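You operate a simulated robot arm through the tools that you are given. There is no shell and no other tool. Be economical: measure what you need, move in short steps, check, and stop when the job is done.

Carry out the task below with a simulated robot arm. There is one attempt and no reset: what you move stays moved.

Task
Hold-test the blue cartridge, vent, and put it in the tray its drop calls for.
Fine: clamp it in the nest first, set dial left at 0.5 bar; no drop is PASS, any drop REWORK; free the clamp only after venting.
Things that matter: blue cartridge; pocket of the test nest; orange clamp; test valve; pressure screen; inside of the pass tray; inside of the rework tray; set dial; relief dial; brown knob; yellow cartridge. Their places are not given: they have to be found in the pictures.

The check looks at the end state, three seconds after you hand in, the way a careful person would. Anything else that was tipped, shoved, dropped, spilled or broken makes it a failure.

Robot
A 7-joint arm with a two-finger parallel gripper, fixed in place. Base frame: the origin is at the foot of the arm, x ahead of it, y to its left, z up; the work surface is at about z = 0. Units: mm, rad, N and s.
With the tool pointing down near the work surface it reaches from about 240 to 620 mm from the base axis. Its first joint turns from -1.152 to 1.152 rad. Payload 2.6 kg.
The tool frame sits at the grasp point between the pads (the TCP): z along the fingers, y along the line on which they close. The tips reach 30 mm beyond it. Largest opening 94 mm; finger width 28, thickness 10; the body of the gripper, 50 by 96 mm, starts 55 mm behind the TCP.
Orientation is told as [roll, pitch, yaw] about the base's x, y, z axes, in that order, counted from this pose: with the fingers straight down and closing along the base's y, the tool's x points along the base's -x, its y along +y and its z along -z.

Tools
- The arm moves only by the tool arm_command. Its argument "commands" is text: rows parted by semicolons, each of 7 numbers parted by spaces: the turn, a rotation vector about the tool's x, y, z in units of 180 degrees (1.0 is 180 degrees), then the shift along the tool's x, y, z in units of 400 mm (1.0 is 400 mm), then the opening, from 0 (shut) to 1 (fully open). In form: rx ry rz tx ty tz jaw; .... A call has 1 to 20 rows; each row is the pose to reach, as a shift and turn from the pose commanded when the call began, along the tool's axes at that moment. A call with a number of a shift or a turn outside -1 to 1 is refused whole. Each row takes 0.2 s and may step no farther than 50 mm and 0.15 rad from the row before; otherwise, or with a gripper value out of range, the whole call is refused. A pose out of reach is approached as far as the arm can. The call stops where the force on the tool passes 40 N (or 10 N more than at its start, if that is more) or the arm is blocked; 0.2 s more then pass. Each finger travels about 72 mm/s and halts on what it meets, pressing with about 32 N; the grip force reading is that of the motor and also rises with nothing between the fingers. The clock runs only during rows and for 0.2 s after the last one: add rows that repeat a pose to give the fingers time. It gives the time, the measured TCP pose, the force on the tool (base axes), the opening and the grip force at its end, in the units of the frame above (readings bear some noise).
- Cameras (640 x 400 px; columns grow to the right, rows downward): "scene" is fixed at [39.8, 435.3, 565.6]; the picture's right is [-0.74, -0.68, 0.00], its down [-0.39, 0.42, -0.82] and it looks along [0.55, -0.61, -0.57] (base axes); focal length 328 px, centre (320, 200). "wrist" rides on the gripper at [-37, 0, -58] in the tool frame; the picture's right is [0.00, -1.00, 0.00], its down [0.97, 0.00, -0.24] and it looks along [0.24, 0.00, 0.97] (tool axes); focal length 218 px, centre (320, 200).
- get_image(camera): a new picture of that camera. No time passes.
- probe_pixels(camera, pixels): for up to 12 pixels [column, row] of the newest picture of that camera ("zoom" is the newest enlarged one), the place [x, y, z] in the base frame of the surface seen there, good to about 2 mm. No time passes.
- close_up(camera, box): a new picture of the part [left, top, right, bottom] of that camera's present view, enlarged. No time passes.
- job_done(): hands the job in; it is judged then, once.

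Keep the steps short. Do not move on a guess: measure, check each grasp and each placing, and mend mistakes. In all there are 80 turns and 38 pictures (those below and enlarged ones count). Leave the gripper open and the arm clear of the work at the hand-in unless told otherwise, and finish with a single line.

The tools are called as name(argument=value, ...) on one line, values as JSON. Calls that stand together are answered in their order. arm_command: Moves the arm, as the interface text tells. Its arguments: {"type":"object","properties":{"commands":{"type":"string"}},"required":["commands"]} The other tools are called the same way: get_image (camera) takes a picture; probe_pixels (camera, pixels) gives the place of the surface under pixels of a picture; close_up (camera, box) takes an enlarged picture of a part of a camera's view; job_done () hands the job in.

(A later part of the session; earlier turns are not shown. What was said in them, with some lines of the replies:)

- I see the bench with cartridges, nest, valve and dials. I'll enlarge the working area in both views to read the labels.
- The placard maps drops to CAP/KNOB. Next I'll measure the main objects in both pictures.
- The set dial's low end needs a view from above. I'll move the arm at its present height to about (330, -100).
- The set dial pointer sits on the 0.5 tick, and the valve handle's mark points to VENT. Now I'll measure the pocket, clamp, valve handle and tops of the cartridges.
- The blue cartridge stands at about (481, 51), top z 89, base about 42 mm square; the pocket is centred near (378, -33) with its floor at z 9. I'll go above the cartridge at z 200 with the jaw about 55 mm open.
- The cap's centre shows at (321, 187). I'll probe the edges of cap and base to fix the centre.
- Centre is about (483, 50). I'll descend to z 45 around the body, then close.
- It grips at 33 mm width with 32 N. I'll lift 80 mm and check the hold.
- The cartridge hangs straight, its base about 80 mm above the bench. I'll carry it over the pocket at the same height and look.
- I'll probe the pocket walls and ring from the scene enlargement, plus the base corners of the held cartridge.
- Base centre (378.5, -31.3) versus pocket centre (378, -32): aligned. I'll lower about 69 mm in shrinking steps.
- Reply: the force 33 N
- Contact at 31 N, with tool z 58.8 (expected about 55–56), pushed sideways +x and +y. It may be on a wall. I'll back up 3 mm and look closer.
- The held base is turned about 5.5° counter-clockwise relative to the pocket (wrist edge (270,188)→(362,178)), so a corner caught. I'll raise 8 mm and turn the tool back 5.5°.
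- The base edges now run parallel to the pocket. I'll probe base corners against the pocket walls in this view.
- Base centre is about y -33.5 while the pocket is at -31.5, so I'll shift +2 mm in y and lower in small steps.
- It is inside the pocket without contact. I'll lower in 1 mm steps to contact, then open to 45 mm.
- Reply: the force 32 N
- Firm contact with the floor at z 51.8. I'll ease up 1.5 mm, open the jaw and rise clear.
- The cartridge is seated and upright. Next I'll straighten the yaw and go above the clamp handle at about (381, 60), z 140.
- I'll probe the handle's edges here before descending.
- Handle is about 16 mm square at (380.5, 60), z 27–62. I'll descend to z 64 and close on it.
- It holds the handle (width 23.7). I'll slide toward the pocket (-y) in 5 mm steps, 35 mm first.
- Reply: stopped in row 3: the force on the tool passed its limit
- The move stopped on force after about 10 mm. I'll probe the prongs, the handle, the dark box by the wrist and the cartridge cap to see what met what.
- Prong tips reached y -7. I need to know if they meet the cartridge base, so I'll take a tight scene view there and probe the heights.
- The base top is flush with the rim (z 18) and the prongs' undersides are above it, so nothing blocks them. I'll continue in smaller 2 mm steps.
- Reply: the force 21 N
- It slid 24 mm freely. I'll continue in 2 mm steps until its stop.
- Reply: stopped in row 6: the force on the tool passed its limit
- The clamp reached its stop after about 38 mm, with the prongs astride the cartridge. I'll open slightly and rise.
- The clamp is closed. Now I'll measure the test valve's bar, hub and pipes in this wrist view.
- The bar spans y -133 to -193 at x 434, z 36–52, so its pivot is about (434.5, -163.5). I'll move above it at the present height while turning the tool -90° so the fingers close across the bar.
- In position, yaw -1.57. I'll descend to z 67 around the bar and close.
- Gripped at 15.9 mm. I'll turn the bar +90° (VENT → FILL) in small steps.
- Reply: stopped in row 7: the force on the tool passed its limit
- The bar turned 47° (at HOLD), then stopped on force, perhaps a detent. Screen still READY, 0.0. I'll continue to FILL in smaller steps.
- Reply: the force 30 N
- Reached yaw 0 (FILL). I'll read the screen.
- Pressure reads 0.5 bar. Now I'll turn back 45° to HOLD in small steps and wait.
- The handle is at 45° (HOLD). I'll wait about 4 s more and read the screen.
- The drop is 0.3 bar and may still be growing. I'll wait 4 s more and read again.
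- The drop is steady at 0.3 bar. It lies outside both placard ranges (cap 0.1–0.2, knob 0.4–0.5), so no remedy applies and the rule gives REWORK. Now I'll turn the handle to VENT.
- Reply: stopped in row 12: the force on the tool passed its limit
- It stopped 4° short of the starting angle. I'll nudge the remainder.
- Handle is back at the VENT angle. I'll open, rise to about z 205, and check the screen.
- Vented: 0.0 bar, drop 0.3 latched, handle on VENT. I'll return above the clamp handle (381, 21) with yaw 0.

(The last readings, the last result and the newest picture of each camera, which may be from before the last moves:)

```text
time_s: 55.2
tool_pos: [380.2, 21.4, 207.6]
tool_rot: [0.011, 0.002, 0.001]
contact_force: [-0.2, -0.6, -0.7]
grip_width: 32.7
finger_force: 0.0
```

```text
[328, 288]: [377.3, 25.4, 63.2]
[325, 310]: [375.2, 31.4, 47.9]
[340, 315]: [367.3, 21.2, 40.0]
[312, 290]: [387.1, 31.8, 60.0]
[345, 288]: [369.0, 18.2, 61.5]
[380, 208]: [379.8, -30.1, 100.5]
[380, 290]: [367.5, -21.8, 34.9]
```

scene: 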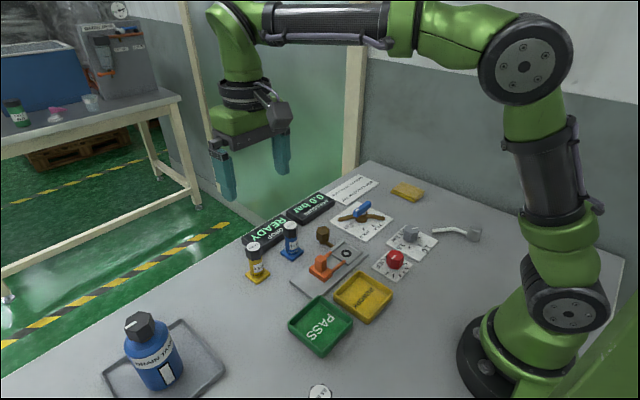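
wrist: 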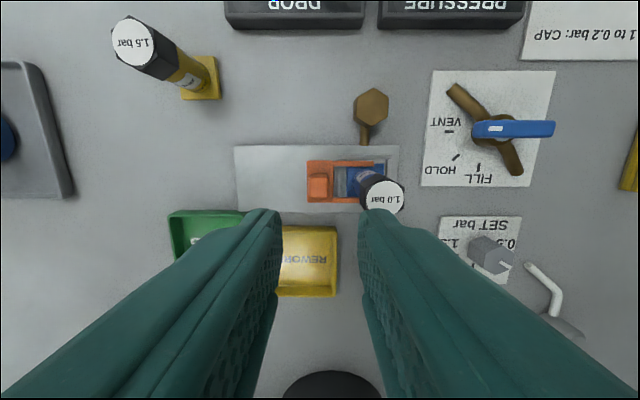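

The clamp handle is at about (379, 22). I'll descend to z 66 and grip it.

arm_command(commands="0 0 0 0 -0.002 0.1 0.35; 0 0 0 0 -0.002 0.2 0.35; 0 0 0 0 -0.002 0.28 0.35; 0 0 0 0 -0.002 0.32 0.35; 0 0 0 0 -0.002 0.353 0.35; 0 0 0 0 -0.002 0.353 0.35; 0 0 0 0 -0.002 0.353 0.05; 0 0 0 0 -0.002 0.353 0.05; 0 0 0 0 -0.002 0.353 0.05")

```text
time_s: 57.2
tool_pos: [379.3, 22.1, 67.3]
tool_rot: [0.011, -0.001, -0.001]
contact_force: [-3.4, -0.6, 9.1]
grip_width: 19.5
finger_force: 45.1
```

Gripped at 19.5 mm. I'll slide the clamp back (+y) in 2 mm steps.

arm_command(commands="0 0 0 0 0.005 0 0.05; 0 0 0 0 0.01 0 0.05; 0 0 0 0 0.015 0 0.05; 0 0 0 0 0.02 0 0.05; 0 0 0 0 0.025 0 0.05; 0 0 0 0 0.03 0 0.05; 0 0 0 0 0.035 0 0.05; 0 0 0 0 0.04 0 0.05; 0 0 0 0 0.045 0 0.05; 0 0 0 0 0.05 0 0.05; 0 0 0 0 0.055 0 0.05; 0 0 0 0 0.06 0 0.05; 0 0 0 0 0.065 0 0.05; 0 0 0 0 0.07 0 0.05; 0 0 0 0 0.075 0 0.05; 0 0 0 0 0.08 0 0.05; 0 0 0 0 0.085 0 0.05; 0 0 0 0 0.09 0 0.05; 0 0 0 0 0.094 0 0.05")

```text
time_s: 58.4
tool_pos: [380.6, 31.3, 66.4]
tool_rot: [0.011, 0.0, -0.001]
contact_force: [-3.8, 0.2, 2.7]
grip_width: 19.6
finger_force: 45.2
stopped in row 5: the force on the tool passed its limit (the readings are from after the stop); the commanded pose is now the measured one
```

It stopped after 9 mm on force, as it did earlier when breaking loose. I'll continue.

arm_command(commands="0 0 0 0 0.005 0 0.05; 0 0 0 0 0.01 0 0.05; 0 0 0 0 0.015 0 0.05; 0 0 0 0 0.02 0 0.05; 0 0 0 0 0.025 0 0.05; 0 0 0 0 0.03 0 0.05; 0 0 0 0 0.035 0 0.05; 0 0 0 0 0.04 0 0.05; 0 0 0 0 0.045 0 0.05; 0 0 0 0 0.05 0 0.05; 0 0 0 0 0.055 0 0.05; 0 0 0 0 0.06 0 0.05; 0 0 0 0 0.065 0 0.05; 0 0 0 0 0.07 0 0.05")

```text
time_s: 61.4
tool_pos: [380.1, 59.0, 68.1]
tool_rot: [0.012, -0.001, 0.0]
contact_force: [6.6, -2.2, -7.3]
grip_width: 19.4
finger_force: 45.0
```

The clamp is back at its open position. I'll release, rise, move above the cartridge (379.5, -31) and look.

arm_command(commands="0 0 0 0 0 0 0.35; 0 0 0 0 0 0 0.35; 0 0 0 0 0 -0.1 0.35; 0 0 0 0 0 -0.2 0.35; 0 0 0 0 0 -0.3 0.35; 0 0 0 0 0 -0.35 0.45; 0 0 0.0 0 -0.1125 -0.35 0.55; 0 0 0 0 -0.2245 -0.35 0.55; 0 0 0 0 -0.2245 -0.35 0.55")

get_image(camera="wrist")

```text
time_s: 63.4
tool_pos: [379.6, -32.3, 207.4]
tool_rot: [0.012, 0.003, 0.002]
contact_force: [0.3, 0.1, -0.7]
grip_width: 51.9
finger_force: 0.0
```

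```text
5 pictures are left
```

wrist: 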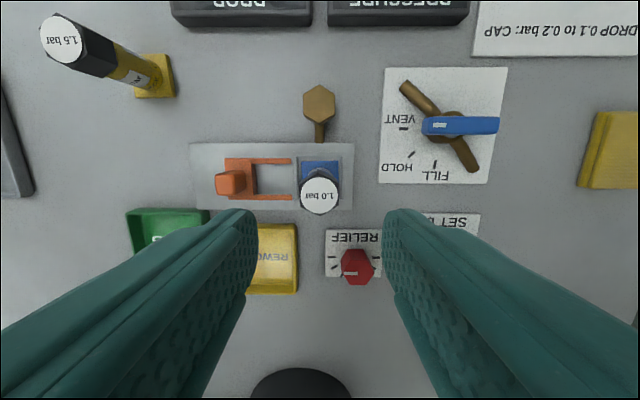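

The clamp is open and the cap is at (319, 196). I'll probe the cap, prong tips and the rework tray's rim and floor.

probe_pixels(camera="wrist", pixels=[[319, 196], [302, 196], [337, 196], [319, 179], [319, 213], [288, 161], [290, 197], [297, 226], [296, 291], [255, 291], [290, 235]])

probe_pixels(camera="scene", pixels=[[335, 294], [360, 273], [391, 292], [367, 320], [363, 297], [345, 292], [380, 297], [362, 280], [366, 313], [350, 282], [378, 281]])

```text
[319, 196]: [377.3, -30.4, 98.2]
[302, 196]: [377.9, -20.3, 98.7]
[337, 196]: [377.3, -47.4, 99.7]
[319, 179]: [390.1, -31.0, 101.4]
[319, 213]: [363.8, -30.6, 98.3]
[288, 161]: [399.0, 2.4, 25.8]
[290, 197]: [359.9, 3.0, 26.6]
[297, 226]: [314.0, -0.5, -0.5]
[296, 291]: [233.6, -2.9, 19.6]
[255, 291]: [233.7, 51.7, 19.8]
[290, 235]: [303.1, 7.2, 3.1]
```

```text
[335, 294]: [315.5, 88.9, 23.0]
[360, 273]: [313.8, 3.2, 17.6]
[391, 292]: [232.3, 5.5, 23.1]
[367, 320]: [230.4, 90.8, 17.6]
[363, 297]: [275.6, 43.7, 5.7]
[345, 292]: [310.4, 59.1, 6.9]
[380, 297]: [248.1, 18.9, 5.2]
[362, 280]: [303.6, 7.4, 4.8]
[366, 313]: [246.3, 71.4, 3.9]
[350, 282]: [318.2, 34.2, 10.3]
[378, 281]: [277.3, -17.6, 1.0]
```

The cartridge centre is about (378, -31.5); the rework tray's inside centre is about (273, 45), floor z 4, rim z 20. I'll descend to z 60 (tips above the prongs) and grip.

arm_command(commands="0 0 0 0.002 -0.002 0.1 0.45; 0 0 0 0.002 -0.002 0.2 0.45; 0 0 0 0.002 -0.002 0.28 0.45; 0 0 0 0.002 -0.002 0.33 0.45; 0 0 0 0.002 -0.002 0.367 0.45; 0 0 0 0.002 -0.002 0.367 0.45; 0 0 0 0.002 -0.002 0.367 0.1; 0 0 0 0.002 -0.002 0.367 0.1; 0 0 0 0.002 -0.002 0.367 0.1")

```text
time_s: 65.4
tool_pos: [378.8, -31.5, 59.7]
tool_rot: [0.012, 0.002, 0.0]
contact_force: [-0.2, -0.7, 0.3]
grip_width: 32.4
finger_force: 32.1
```

Gripped at 32.4 mm. I'll lift 80 mm, carry to above the rework tray and check.

arm_command(commands="0 0 0 0 0 -0.05 0.1; 0 0 0 0 0 -0.12 0.1; 0 0 0 0 0 -0.2 0.1; 0 0 0 0.066 0.048 -0.2 0.1; 0 0 0 0.132 0.097 -0.2 0.1; 0 0 0 0.198 0.145 -0.2 0.1; 0 0 0 0.2645 0.1935 -0.2 0.1; 0 0 0 0.2645 0.1935 -0.2 0.1")

close_up(camera="scene", box=[270, 180, 470, 335])

```text
time_s: 67.2
tool_pos: [273.1, 46.3, 139.7]
tool_rot: [0.013, 0.002, 0.0]
contact_force: [0.6, 0.5, -2.1]
grip_width: 32.6
finger_force: 32.3
```

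```text
2.58 times, centred on (370, 258) of scene
```

zoom: 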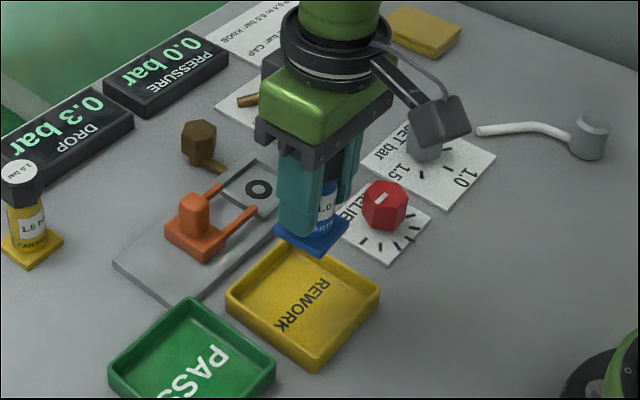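

The cartridge is held straight above the rework tray. I'll lower about 83 mm, then in 1 mm steps to contact.

arm_command(commands="0 0 0 0 -0.003 0.08 0.1; 0 0 0 0 -0.003 0.15 0.1; 0 0 0 0 -0.003 0.19 0.1; 0 0 0 0 -0.003 0.205 0.1; 0 0 0 0 -0.003 0.2075 0.1; 0 0 0 0 -0.003 0.21 0.1; 0 0 0 0 -0.003 0.2125 0.1; 0 0 0 0 -0.003 0.215 0.1; 0 0 0 0 -0.003 0.2165 0.1; 0 0 0 0 -0.003 0.2165 0.1")

```text
time_s: 69.4
tool_pos: [273.1, 44.9, 52.8]
tool_rot: [0.013, 0.001, 0.0]
contact_force: [0.1, 0.5, -1.7]
grip_width: 32.6
finger_force: 31.9
```

No contact yet at z 52.8. I'll keep lowering in 1 mm steps.

arm_command(commands="0 0 0 0 0 0.0025 0.1; 0 0 0 0 0 0.005 0.1; 0 0 0 0 0 0.0075 0.1; 0 0 0 0 0 0.0075 0.1")

```text
time_s: 70.4
tool_pos: [274.6, 46.1, 51.1]
tool_rot: [0.011, -0.002, 0.0]
contact_force: [-7.0, 4.5, 34.8]
grip_width: 32.6
finger_force: 31.8
```

It is on the tray floor (34.8 N up). I'll ease up 1.5 mm, open and rise straight up.

arm_command(commands="0 0 0 0 0 -0.004 0.1; 0 0 0 0 0 -0.004 0.45; 0 0 0 0 0 -0.004 0.45; 0 0 0 0 0 -0.004 0.45; 0 0 0 0 0 -0.05 0.45; 0 0 0 0 0 -0.15 0.45; 0 0 0 0 0 -0.25 0.45; 0 0 0 0 0 -0.35 0.6; 0 0 0 0 0 -0.45 0.8; 0 0 0 0 0 -0.5 1; 0 0 0 0 0 -0.5 1")

get_image(camera="scene")

```text
time_s: 72.8
tool_pos: [274.4, 42.9, 251.3]
tool_rot: [0.013, 0.0, -0.001]
contact_force: [0.4, 0.5, -0.2]
grip_width: 94.3
finger_force: 0.1
```

```text
3 pictures are left
```

scene: 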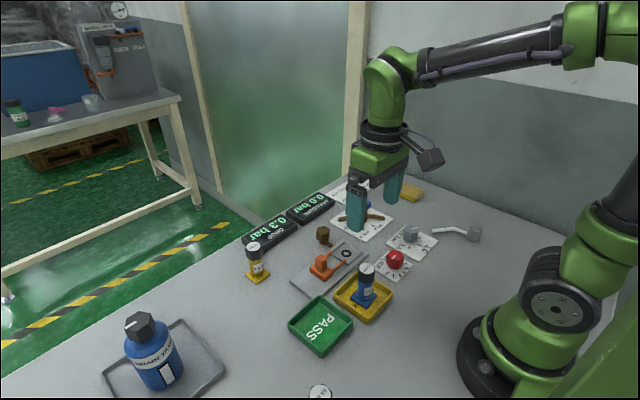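

The blue cartridge stands in the rework tray. I'll take one enlargement to confirm it, the dial and the valve.

close_up(camera="scene", box=[290, 200, 450, 335])

```text
2.96 times, centred on (370, 268) of scene
```

zoom: 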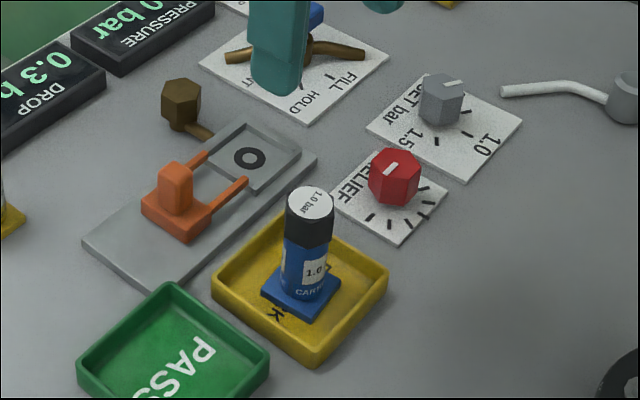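

The cartridge is upright inside the rework tray, the set dial is still on 0.5, the valve is vented, the clamp is free and the gripper is open and clear. I'll hand in.

job_done()

```text
The job is handed in.
```

The blue cartridge dropped 0.3 bar in the hold test at 0.5 bar, so after venting and then freeing the clamp I put it upright in the rework tray.
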